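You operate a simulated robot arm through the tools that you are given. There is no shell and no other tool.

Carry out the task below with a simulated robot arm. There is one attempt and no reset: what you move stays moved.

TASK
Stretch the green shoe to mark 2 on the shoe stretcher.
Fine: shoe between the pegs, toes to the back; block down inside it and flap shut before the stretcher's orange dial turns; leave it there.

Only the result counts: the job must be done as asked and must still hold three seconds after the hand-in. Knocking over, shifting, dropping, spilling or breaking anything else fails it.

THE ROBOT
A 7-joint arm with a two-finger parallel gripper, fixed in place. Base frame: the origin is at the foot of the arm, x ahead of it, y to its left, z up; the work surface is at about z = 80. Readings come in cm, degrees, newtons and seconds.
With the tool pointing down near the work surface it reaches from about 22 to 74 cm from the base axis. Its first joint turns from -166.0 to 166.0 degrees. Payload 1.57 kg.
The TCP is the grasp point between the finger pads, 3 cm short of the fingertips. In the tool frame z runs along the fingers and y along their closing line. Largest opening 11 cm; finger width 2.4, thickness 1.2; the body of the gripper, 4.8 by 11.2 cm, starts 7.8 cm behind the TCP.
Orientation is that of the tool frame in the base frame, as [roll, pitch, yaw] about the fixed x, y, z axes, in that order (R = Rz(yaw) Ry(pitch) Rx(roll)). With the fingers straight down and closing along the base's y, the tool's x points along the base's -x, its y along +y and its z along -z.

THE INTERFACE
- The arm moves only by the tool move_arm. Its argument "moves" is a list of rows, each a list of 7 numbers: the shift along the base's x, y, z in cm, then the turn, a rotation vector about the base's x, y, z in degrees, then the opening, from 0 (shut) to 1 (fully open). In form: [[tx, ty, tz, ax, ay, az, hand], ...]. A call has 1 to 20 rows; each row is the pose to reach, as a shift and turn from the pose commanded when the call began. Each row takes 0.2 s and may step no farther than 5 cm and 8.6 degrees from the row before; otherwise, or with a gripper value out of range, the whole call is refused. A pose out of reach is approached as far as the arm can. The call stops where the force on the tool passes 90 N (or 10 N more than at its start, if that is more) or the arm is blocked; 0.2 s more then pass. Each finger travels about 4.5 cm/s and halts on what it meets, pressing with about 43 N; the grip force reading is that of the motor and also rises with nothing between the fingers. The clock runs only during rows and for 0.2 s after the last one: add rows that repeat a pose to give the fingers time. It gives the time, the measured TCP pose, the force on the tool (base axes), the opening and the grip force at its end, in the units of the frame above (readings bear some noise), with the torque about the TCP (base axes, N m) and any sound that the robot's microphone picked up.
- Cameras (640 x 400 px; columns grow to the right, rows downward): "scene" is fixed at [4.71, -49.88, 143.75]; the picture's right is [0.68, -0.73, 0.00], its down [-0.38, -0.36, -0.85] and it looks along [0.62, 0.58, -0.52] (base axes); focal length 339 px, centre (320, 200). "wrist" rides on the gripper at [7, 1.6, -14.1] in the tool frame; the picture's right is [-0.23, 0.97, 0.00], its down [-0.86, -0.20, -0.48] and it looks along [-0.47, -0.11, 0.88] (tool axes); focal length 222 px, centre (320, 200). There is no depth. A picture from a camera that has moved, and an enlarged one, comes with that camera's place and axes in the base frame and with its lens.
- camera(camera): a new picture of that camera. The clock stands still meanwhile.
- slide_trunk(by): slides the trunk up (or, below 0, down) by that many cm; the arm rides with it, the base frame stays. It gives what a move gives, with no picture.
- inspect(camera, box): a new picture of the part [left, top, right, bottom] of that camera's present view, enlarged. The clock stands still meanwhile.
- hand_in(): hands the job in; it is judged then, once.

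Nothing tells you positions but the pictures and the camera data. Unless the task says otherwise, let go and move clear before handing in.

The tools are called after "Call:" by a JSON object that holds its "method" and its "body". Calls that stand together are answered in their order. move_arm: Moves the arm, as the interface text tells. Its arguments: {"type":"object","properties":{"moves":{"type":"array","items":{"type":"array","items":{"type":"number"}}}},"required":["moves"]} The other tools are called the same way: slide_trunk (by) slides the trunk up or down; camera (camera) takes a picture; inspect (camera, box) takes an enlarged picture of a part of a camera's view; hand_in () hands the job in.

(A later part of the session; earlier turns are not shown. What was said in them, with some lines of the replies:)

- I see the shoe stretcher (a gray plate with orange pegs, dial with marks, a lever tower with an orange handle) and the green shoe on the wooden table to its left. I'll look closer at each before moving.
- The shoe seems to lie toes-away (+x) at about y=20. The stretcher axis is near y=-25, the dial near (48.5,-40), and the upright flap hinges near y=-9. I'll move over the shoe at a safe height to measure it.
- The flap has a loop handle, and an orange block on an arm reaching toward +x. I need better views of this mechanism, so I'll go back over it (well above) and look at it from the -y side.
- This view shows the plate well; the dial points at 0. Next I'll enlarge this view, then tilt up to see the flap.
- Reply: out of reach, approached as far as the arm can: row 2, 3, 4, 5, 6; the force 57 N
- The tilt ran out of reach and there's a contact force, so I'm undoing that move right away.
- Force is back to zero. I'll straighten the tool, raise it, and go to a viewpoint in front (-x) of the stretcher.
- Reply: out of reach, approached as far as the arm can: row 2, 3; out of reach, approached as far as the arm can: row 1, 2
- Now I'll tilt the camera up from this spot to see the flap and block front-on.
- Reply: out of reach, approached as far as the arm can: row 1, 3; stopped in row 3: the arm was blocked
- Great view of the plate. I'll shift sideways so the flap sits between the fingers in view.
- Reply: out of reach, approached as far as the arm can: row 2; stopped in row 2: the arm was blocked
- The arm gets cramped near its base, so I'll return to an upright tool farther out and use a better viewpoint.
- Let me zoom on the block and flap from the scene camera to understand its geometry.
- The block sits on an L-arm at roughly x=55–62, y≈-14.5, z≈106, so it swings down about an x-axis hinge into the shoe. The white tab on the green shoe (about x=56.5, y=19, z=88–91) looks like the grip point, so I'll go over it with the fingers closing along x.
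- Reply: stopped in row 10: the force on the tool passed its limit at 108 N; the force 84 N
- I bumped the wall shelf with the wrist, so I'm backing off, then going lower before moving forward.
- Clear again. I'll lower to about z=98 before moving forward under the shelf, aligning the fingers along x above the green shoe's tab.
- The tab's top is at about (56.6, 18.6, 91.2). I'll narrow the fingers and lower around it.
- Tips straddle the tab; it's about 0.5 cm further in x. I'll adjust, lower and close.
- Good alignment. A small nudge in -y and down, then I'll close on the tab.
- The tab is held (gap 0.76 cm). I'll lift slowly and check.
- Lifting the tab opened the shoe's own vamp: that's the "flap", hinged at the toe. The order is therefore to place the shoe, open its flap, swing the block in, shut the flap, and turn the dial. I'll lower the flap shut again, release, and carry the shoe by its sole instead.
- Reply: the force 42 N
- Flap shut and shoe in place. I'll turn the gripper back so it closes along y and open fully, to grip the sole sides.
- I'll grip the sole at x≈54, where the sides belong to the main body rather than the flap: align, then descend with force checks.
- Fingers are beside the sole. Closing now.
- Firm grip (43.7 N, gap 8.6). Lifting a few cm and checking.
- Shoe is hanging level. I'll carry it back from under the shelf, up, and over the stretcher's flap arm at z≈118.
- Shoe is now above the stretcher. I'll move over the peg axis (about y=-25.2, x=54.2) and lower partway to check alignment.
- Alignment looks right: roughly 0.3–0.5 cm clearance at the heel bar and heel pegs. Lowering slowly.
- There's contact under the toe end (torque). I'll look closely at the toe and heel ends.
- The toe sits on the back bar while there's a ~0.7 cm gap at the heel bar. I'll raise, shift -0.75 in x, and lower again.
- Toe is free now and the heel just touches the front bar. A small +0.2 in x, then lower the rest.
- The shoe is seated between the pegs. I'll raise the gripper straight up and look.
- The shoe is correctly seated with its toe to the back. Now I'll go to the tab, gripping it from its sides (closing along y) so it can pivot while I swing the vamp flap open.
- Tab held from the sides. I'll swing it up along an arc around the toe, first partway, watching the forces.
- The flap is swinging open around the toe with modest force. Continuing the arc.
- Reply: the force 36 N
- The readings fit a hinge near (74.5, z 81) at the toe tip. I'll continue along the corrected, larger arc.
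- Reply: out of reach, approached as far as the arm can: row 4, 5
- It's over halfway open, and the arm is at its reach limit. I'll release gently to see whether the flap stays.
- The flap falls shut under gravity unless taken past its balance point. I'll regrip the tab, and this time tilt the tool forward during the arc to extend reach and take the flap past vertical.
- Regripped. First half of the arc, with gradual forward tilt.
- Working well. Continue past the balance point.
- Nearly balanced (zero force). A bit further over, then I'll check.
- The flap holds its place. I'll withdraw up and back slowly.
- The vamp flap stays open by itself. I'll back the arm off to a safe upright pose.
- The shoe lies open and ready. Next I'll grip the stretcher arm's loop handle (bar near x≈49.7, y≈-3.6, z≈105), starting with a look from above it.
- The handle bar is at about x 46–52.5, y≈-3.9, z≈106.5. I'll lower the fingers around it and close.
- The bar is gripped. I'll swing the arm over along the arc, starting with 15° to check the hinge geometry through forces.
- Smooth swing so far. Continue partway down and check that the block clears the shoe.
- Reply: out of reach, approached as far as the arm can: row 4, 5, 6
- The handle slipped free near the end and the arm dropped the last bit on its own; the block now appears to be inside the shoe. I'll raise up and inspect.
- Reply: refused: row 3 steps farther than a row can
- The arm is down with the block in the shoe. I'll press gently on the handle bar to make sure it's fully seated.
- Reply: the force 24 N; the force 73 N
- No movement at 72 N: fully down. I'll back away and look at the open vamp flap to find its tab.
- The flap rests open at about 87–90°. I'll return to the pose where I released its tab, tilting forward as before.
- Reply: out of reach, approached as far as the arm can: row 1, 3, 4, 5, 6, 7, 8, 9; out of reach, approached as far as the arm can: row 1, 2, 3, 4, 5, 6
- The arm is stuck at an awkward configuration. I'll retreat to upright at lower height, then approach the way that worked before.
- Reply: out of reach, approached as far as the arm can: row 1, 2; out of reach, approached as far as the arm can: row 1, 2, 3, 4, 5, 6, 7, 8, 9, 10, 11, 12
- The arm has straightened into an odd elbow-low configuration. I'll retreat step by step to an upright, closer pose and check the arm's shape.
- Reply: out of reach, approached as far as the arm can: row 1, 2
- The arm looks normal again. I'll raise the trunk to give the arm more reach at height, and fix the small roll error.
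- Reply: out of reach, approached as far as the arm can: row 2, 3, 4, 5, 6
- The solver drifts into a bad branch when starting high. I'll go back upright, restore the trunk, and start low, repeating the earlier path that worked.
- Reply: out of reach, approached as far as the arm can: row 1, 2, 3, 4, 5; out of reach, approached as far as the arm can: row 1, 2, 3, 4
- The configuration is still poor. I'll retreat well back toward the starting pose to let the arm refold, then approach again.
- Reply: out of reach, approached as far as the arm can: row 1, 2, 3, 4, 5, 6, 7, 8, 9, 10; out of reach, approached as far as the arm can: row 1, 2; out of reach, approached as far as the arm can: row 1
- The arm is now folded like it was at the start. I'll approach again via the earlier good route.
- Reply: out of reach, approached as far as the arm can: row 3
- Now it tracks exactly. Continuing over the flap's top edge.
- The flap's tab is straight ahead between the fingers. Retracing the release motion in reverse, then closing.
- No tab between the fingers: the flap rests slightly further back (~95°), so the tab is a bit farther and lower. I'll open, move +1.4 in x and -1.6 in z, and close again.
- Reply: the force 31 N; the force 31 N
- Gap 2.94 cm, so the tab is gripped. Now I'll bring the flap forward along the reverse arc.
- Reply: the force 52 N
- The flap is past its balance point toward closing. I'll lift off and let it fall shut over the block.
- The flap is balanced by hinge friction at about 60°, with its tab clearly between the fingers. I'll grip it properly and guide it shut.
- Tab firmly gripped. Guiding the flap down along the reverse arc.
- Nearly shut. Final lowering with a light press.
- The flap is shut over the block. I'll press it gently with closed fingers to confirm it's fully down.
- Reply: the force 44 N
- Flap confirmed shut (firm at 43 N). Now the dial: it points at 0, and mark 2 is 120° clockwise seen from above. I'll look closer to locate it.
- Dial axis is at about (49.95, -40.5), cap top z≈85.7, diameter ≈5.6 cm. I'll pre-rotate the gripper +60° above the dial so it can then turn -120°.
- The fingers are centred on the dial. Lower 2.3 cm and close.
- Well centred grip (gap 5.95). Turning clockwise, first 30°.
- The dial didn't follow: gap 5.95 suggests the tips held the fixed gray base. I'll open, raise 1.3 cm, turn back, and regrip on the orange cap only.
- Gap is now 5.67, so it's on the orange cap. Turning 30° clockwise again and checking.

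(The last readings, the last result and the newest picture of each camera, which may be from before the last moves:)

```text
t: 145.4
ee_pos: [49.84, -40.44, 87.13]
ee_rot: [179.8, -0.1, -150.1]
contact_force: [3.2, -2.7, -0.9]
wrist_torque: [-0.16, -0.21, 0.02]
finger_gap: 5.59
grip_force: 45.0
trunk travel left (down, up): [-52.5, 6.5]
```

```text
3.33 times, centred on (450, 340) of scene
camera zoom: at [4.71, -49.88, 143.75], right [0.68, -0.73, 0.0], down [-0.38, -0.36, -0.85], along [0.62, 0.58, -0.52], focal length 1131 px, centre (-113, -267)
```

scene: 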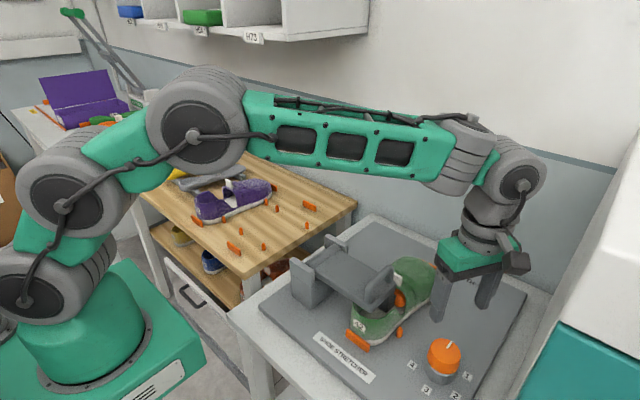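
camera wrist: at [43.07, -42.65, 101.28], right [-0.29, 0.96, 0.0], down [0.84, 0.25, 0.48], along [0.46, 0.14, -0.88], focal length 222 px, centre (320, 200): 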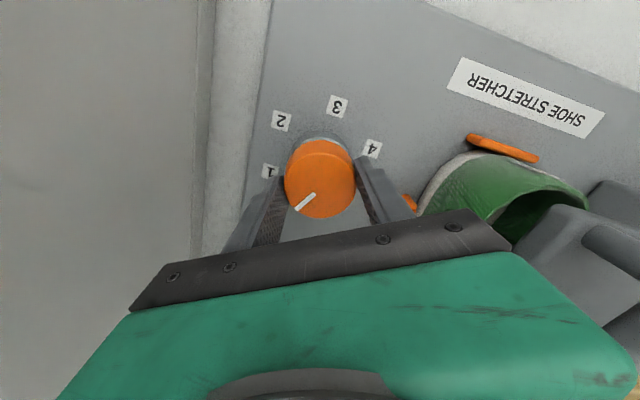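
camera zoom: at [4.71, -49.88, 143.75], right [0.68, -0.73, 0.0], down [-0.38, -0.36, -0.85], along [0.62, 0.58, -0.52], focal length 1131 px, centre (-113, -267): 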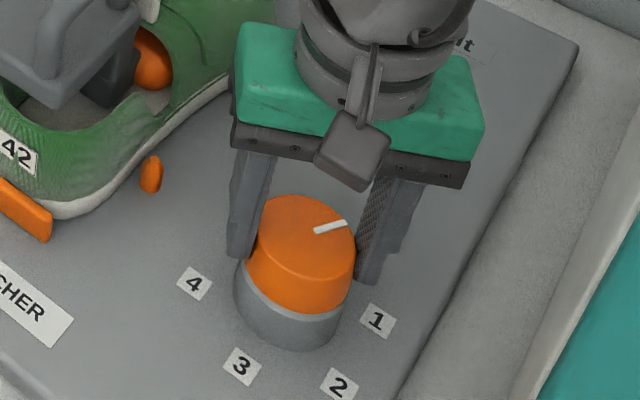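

The dial follows now. Continue another 60°.

Call:
{"method": "move_arm", "body": {"moves": [[0, 0, 0, 0, 0, -6, 0.4], [0, 0, 0, 0, 0, -12, 0.4], [0, 0, 0, 0, 0, -18, 0.4], [0, 0, 0, 0, 0, -24, 0.4], [0, 0, 0, 0, 0, -30, 0.4], [0, 0, 0, 0, 0, -36, 0.4], [0, 0, 0, 0, 0, -42, 0.4], [0, 0, 0, 0, 0, -48, 0.4], [0, 0, 0, 0, 0, -54, 0.4], [0, 0, 0, 0, 0, -60, 0.4], [0, 0, 0, 0, 0, -60, 0.4]]}}

Call:
{"method": "camera", "body": {"camera": "wrist"}}

Call:
{"method": "inspect", "body": {"camera": "scene", "box": [390, 280, 510, 400]}}

```text
t: 147.8
ee_pos: [49.79, -40.5, 87.13]
ee_rot: [179.7, -0.1, 149.9]
contact_force: [3.5, -2.5, 1.3]
wrist_torque: [0.1, 0.03, -0.05]
finger_gap: 5.61
grip_force: 44.6
trunk travel left (down, up): [-52.5, 6.5]
```

```text
taken
camera wrist: at [44.63, -35.67, 101.28], right [0.69, 0.73, 0.0], down [0.64, -0.6, 0.48], along [0.35, -0.32, -0.88], focal length 222 px, centre (320, 200)
```

wrist: 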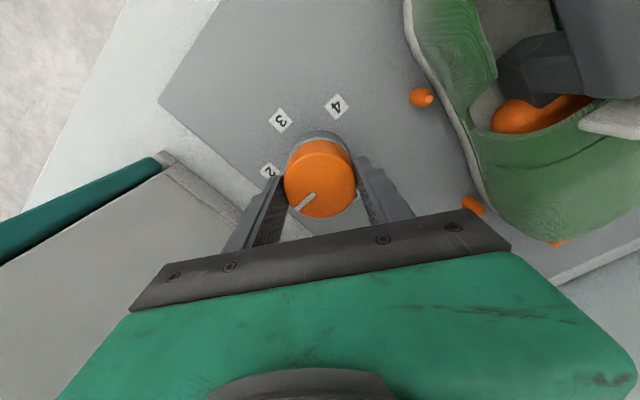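

```text
3.33 times, centred on (450, 340) of scene
camera zoom: at [4.71, -49.88, 143.75], right [0.68, -0.73, 0.0], down [-0.38, -0.36, -0.85], along [0.62, 0.58, -0.52], focal length 1131 px, centre (-113, -267)
```

zoom: 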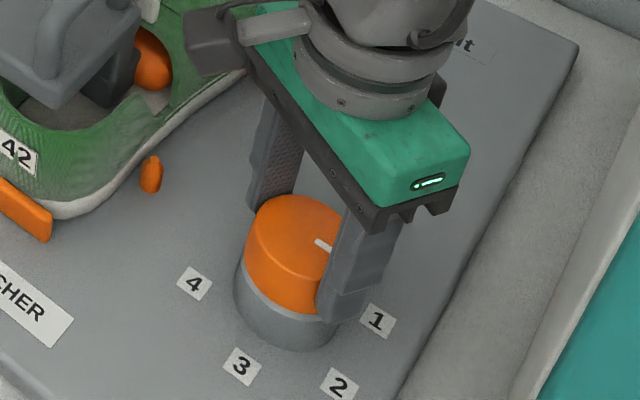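

Pointer is near -90°, halfway between marks 1 and 2. Turning the remaining ~30°.

Call:
{"method": "move_arm", "body": {"moves": [[0, 0, 0, 0, 0, -6, 0.4], [0, 0, 0, 0, 0, -12, 0.4], [0, 0, 0, 0, 0, -18, 0.4], [0, 0, 0, 0, 0, -24, 0.4], [0, 0, 0, 0, 0, -29, 0.4], [0, 0, 0, 0, 0, -29, 0.4]]}}

Call:
{"method": "inspect", "body": {"camera": "wrist", "box": [240, 80, 400, 240]}}

Call:
{"method": "inspect", "body": {"camera": "scene", "box": [390, 280, 510, 400]}}

```text
t: 149.2
ee_pos: [49.85, -40.5, 87.22]
ee_rot: [179.8, 0.0, 120.9]
contact_force: [1.4, -1.4, 0.8]
wrist_torque: [-0.06, -0.08, -0.05]
finger_gap: 5.6
grip_force: 45.0
trunk travel left (down, up): [-52.5, 6.5]
```

```text
2.50 times, centred on (320, 160) of wrist
camera zoom: at [47.64, -33.74, 101.29], right [0.95, 0.31, 0.0], down [0.27, -0.84, 0.48], along [0.15, -0.45, -0.88], focal length 555 px, centre (320, 300)
```

zoom: 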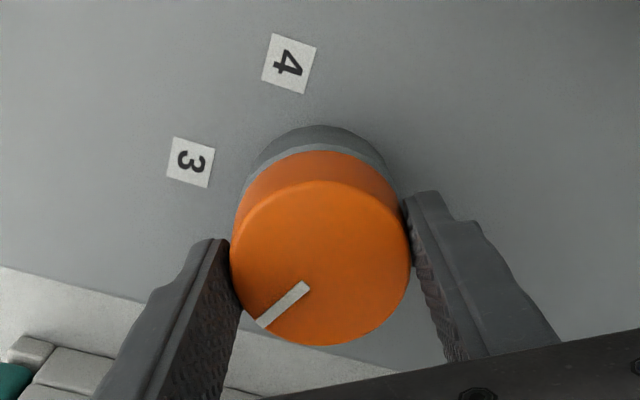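

```text
3.33 times, centred on (450, 340) of scene
camera zoom: at [4.71, -49.88, 143.75], right [0.68, -0.73, 0.0], down [-0.38, -0.36, -0.85], along [0.62, 0.58, -0.52], focal length 1131 px, centre (-113, -267)
```

zoom: 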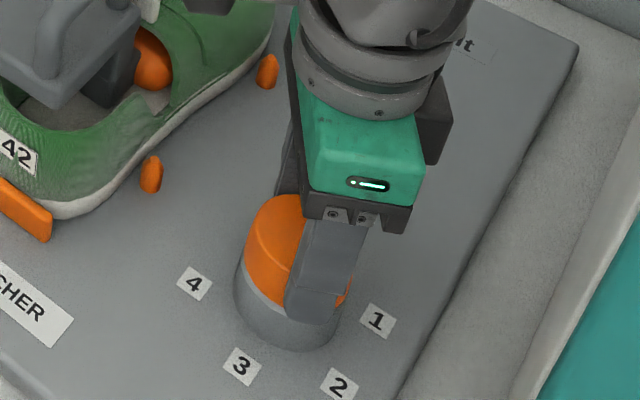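

The pointer's direction measures about -120°, at mark 2. I'll release, rise straight up, and verify.

Call:
{"method": "move_arm", "body": {"moves": [[0, 0, 0, 0, 0, 0, 0.55], [0, 0, 0, 0, 0, 0, 0.65], [0, 0, 0, 0, 0, 0, 0.72], [0, 0, 0, 0, 0, 0, 0.72], [0, 0, 3, 0, 0, 0, 0.72], [0, 0, 7, 0, 0, 0, 0.72], [-1, -0.5, 11, 0, 0, 8, 0.72], [-2, -1, 15, 0, 0, 16, 0.72], [-4, -1, 18, 0, 0, 24, 0.72], [-6, -1, 20, 0, 0, 32, 0.72], [-6, -1, 20, 0, 0, 32, 0.72]]}}

Call:
{"method": "camera", "body": {"camera": "wrist"}}

Call:
{"method": "inspect", "body": {"camera": "scene", "box": [400, 300, 500, 400]}}

Call:
{"method": "inspect", "body": {"camera": "scene", "box": [280, 200, 480, 360]}}

```text
t: 151.6
ee_pos: [43.78, -41.47, 107.13]
ee_rot: [179.8, 0.0, 153.0]
contact_force: [0.3, -1.0, 0.7]
wrist_torque: [-0.01, 0.01, 0.0]
finger_gap: 7.9
grip_force: 0.0
trunk travel left (down, up): [-52.5, 6.5]
```

```text
taken
camera wrist: at [38.38, -36.93, 121.34], right [0.64, 0.77, 0.0], down [0.67, -0.57, 0.48], along [0.37, -0.3, -0.88], focal length 222 px, centre (320, 200)
```

wrist: 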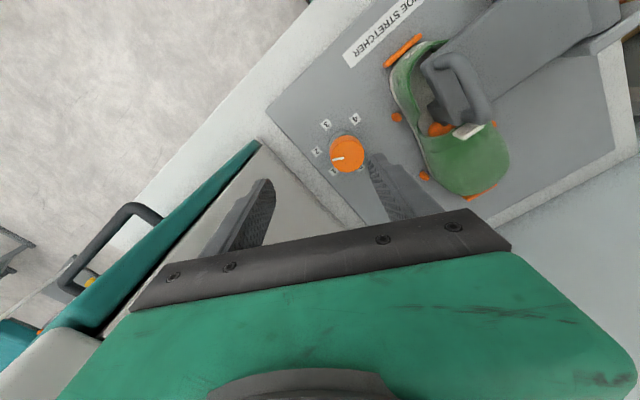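

```text
4.00 times, centred on (450, 350) of scene
camera zoom: at [4.71, -49.88, 143.75], right [0.68, -0.73, 0.0], down [-0.38, -0.36, -0.85], along [0.62, 0.58, -0.52], focal length 1358 px, centre (-200, -400)
```

zoom: 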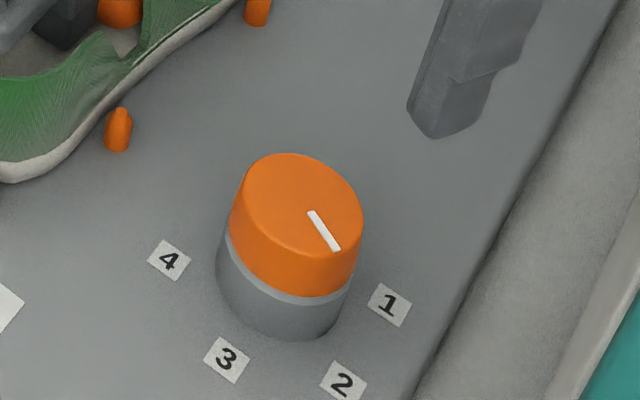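

```text
2.50 times, centred on (380, 280) of scene
camera zoom: at [4.71, -49.88, 143.75], right [0.68, -0.73, 0.0], down [-0.38, -0.36, -0.85], along [0.62, 0.58, -0.52], focal length 848 px, centre (170, 0)
```

zoom: 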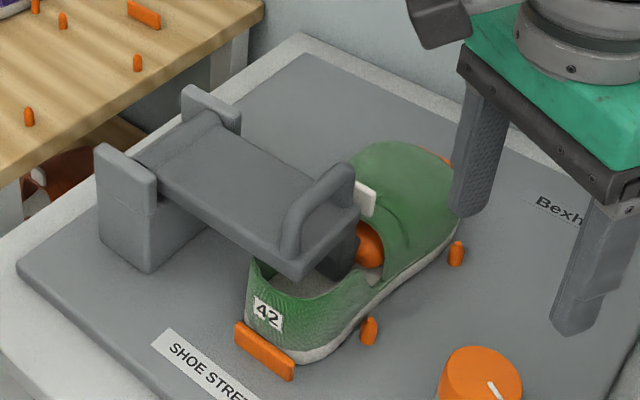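

Call:
{"method": "inspect", "body": {"camera": "wrist", "box": [300, 100, 400, 190]}}

Call:
{"method": "inspect", "body": {"camera": "wrist", "box": [340, 20, 540, 210]}}

```text
4.44 times, centred on (350, 145) of wrist
camera zoom: at [38.38, -36.93, 121.34], right [0.64, 0.77, 0.0], down [0.67, -0.57, 0.48], along [0.37, -0.3, -0.88], focal length 987 px, centre (187, 444)
```

zoom: 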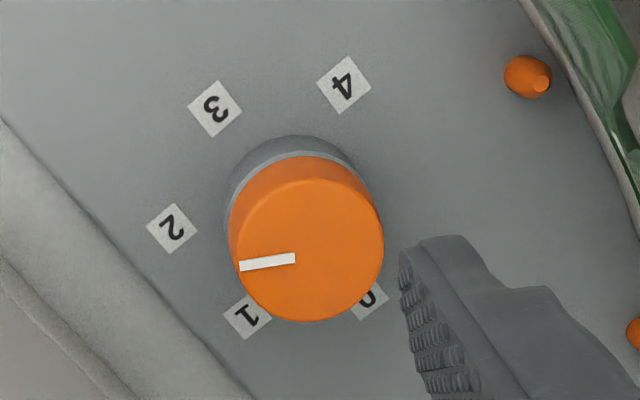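

```text
2.11 times, centred on (440, 115) of wrist
camera zoom: at [38.38, -36.93, 121.34], right [0.64, 0.77, 0.0], down [0.67, -0.57, 0.48], along [0.37, -0.3, -0.88], focal length 468 px, centre (67, 379)
```

zoom: 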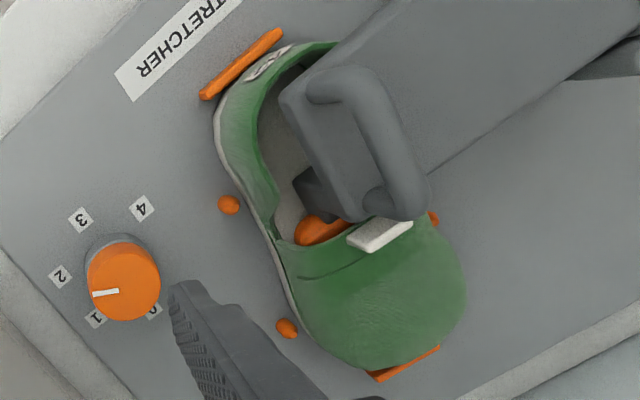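

The pointer measures -119.7° against mark 2's -119.3°, and the shoe is in place with the block in and flap shut. I'll move the arm well clear and take a last look.

Call:
{"method": "move_arm", "body": {"moves": [[-1, 1, 3, 0, 0, 5, 0.72], [-2, 3, 6, 0, 0, 12, 0.72], [-3, 6, 9, 0, 0, 19, 0.72], [-4, 9, 12, 0, 0, 26, 0.72], [-5, 12, 14, 0, 0, 26, 0.72], [-6, 15, 15, 0, 0, 26, 0.72], [-6, 15, 15, 0, 0, 26, 0.72]]}}

Call:
{"method": "camera", "body": {"camera": "scene"}}

Call:
{"method": "inspect", "body": {"camera": "scene", "box": [280, 200, 500, 400]}}

```text
t: 153.2
ee_pos: [37.83, -26.52, 122.18]
ee_rot: [179.8, 0.1, 179.0]
contact_force: [0.3, 0.7, 0.6]
wrist_torque: [0.01, 0.0, -0.01]
finger_gap: 7.91
grip_force: 0.0
trunk travel left (down, up): [-52.5, 6.5]
```

```text
taken
```

scene: 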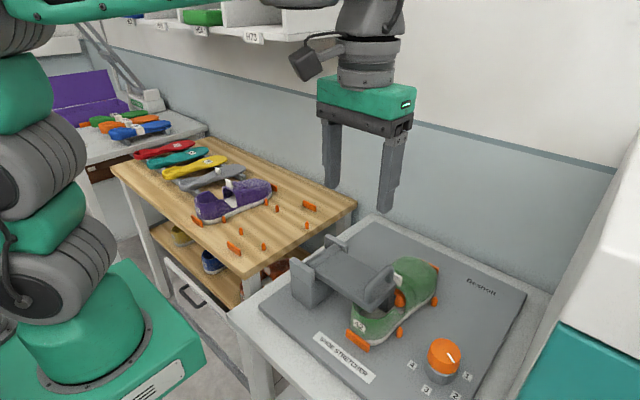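

```text
2.00 times, centred on (390, 300) of scene
camera zoom: at [4.71, -49.88, 143.75], right [0.68, -0.73, 0.0], down [-0.38, -0.36, -0.85], along [0.62, 0.58, -0.52], focal length 679 px, centre (180, 0)
```

zoom: 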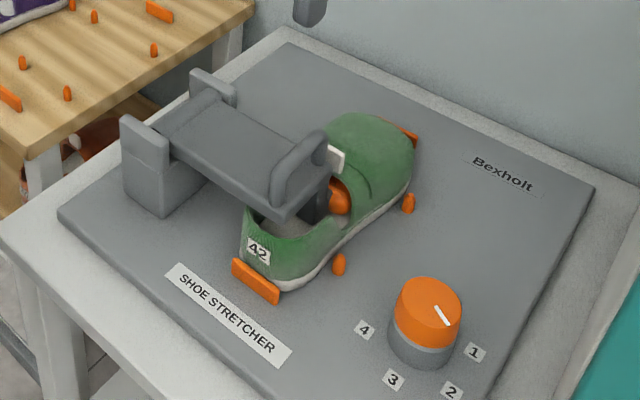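

The green shoe sits between the pegs with toes to the back, the block is down inside, the flap is shut, and the dial is at mark 2. The arm is clear, so I'm handing in.

Call:
{"method": "hand_in", "body": {}}

```text
The job is handed in.
```

I handed in the job with the green shoe in the stretcher and the dial at mark 2. The result hasn't come back, so I can't say whether it passed.

- **Shoe:** it sits between the pegs on the stretcher, toes to the back.
- **Block and flap:** the block is down inside the shoe. The shoe's flap is shut over it. I pressed on both and neither moved. Both were done before the dial turned.
- **Dial:** in the last close-up the pointer measured within about half a degree of mark 2.
- **Arm:** it let go and was clear of the stretcher at hand-in.

**Contacts along the way:**
- Early on, the wrist hit the wall shelf hard enough to stop the arm (108 N). The items on it that I can see look unchanged in the pictures, but I couldn't see the whole shelf.
- While I was looking around with the camera, the tool pressed against something at about 56 N, and I backed off straight away. I saw no damage.
- The stretcher's handle slipped from the gripper near the bottom of its swing. The block dropped the last part of the way into the shoe on its own, and the shoe stayed between the pegs.
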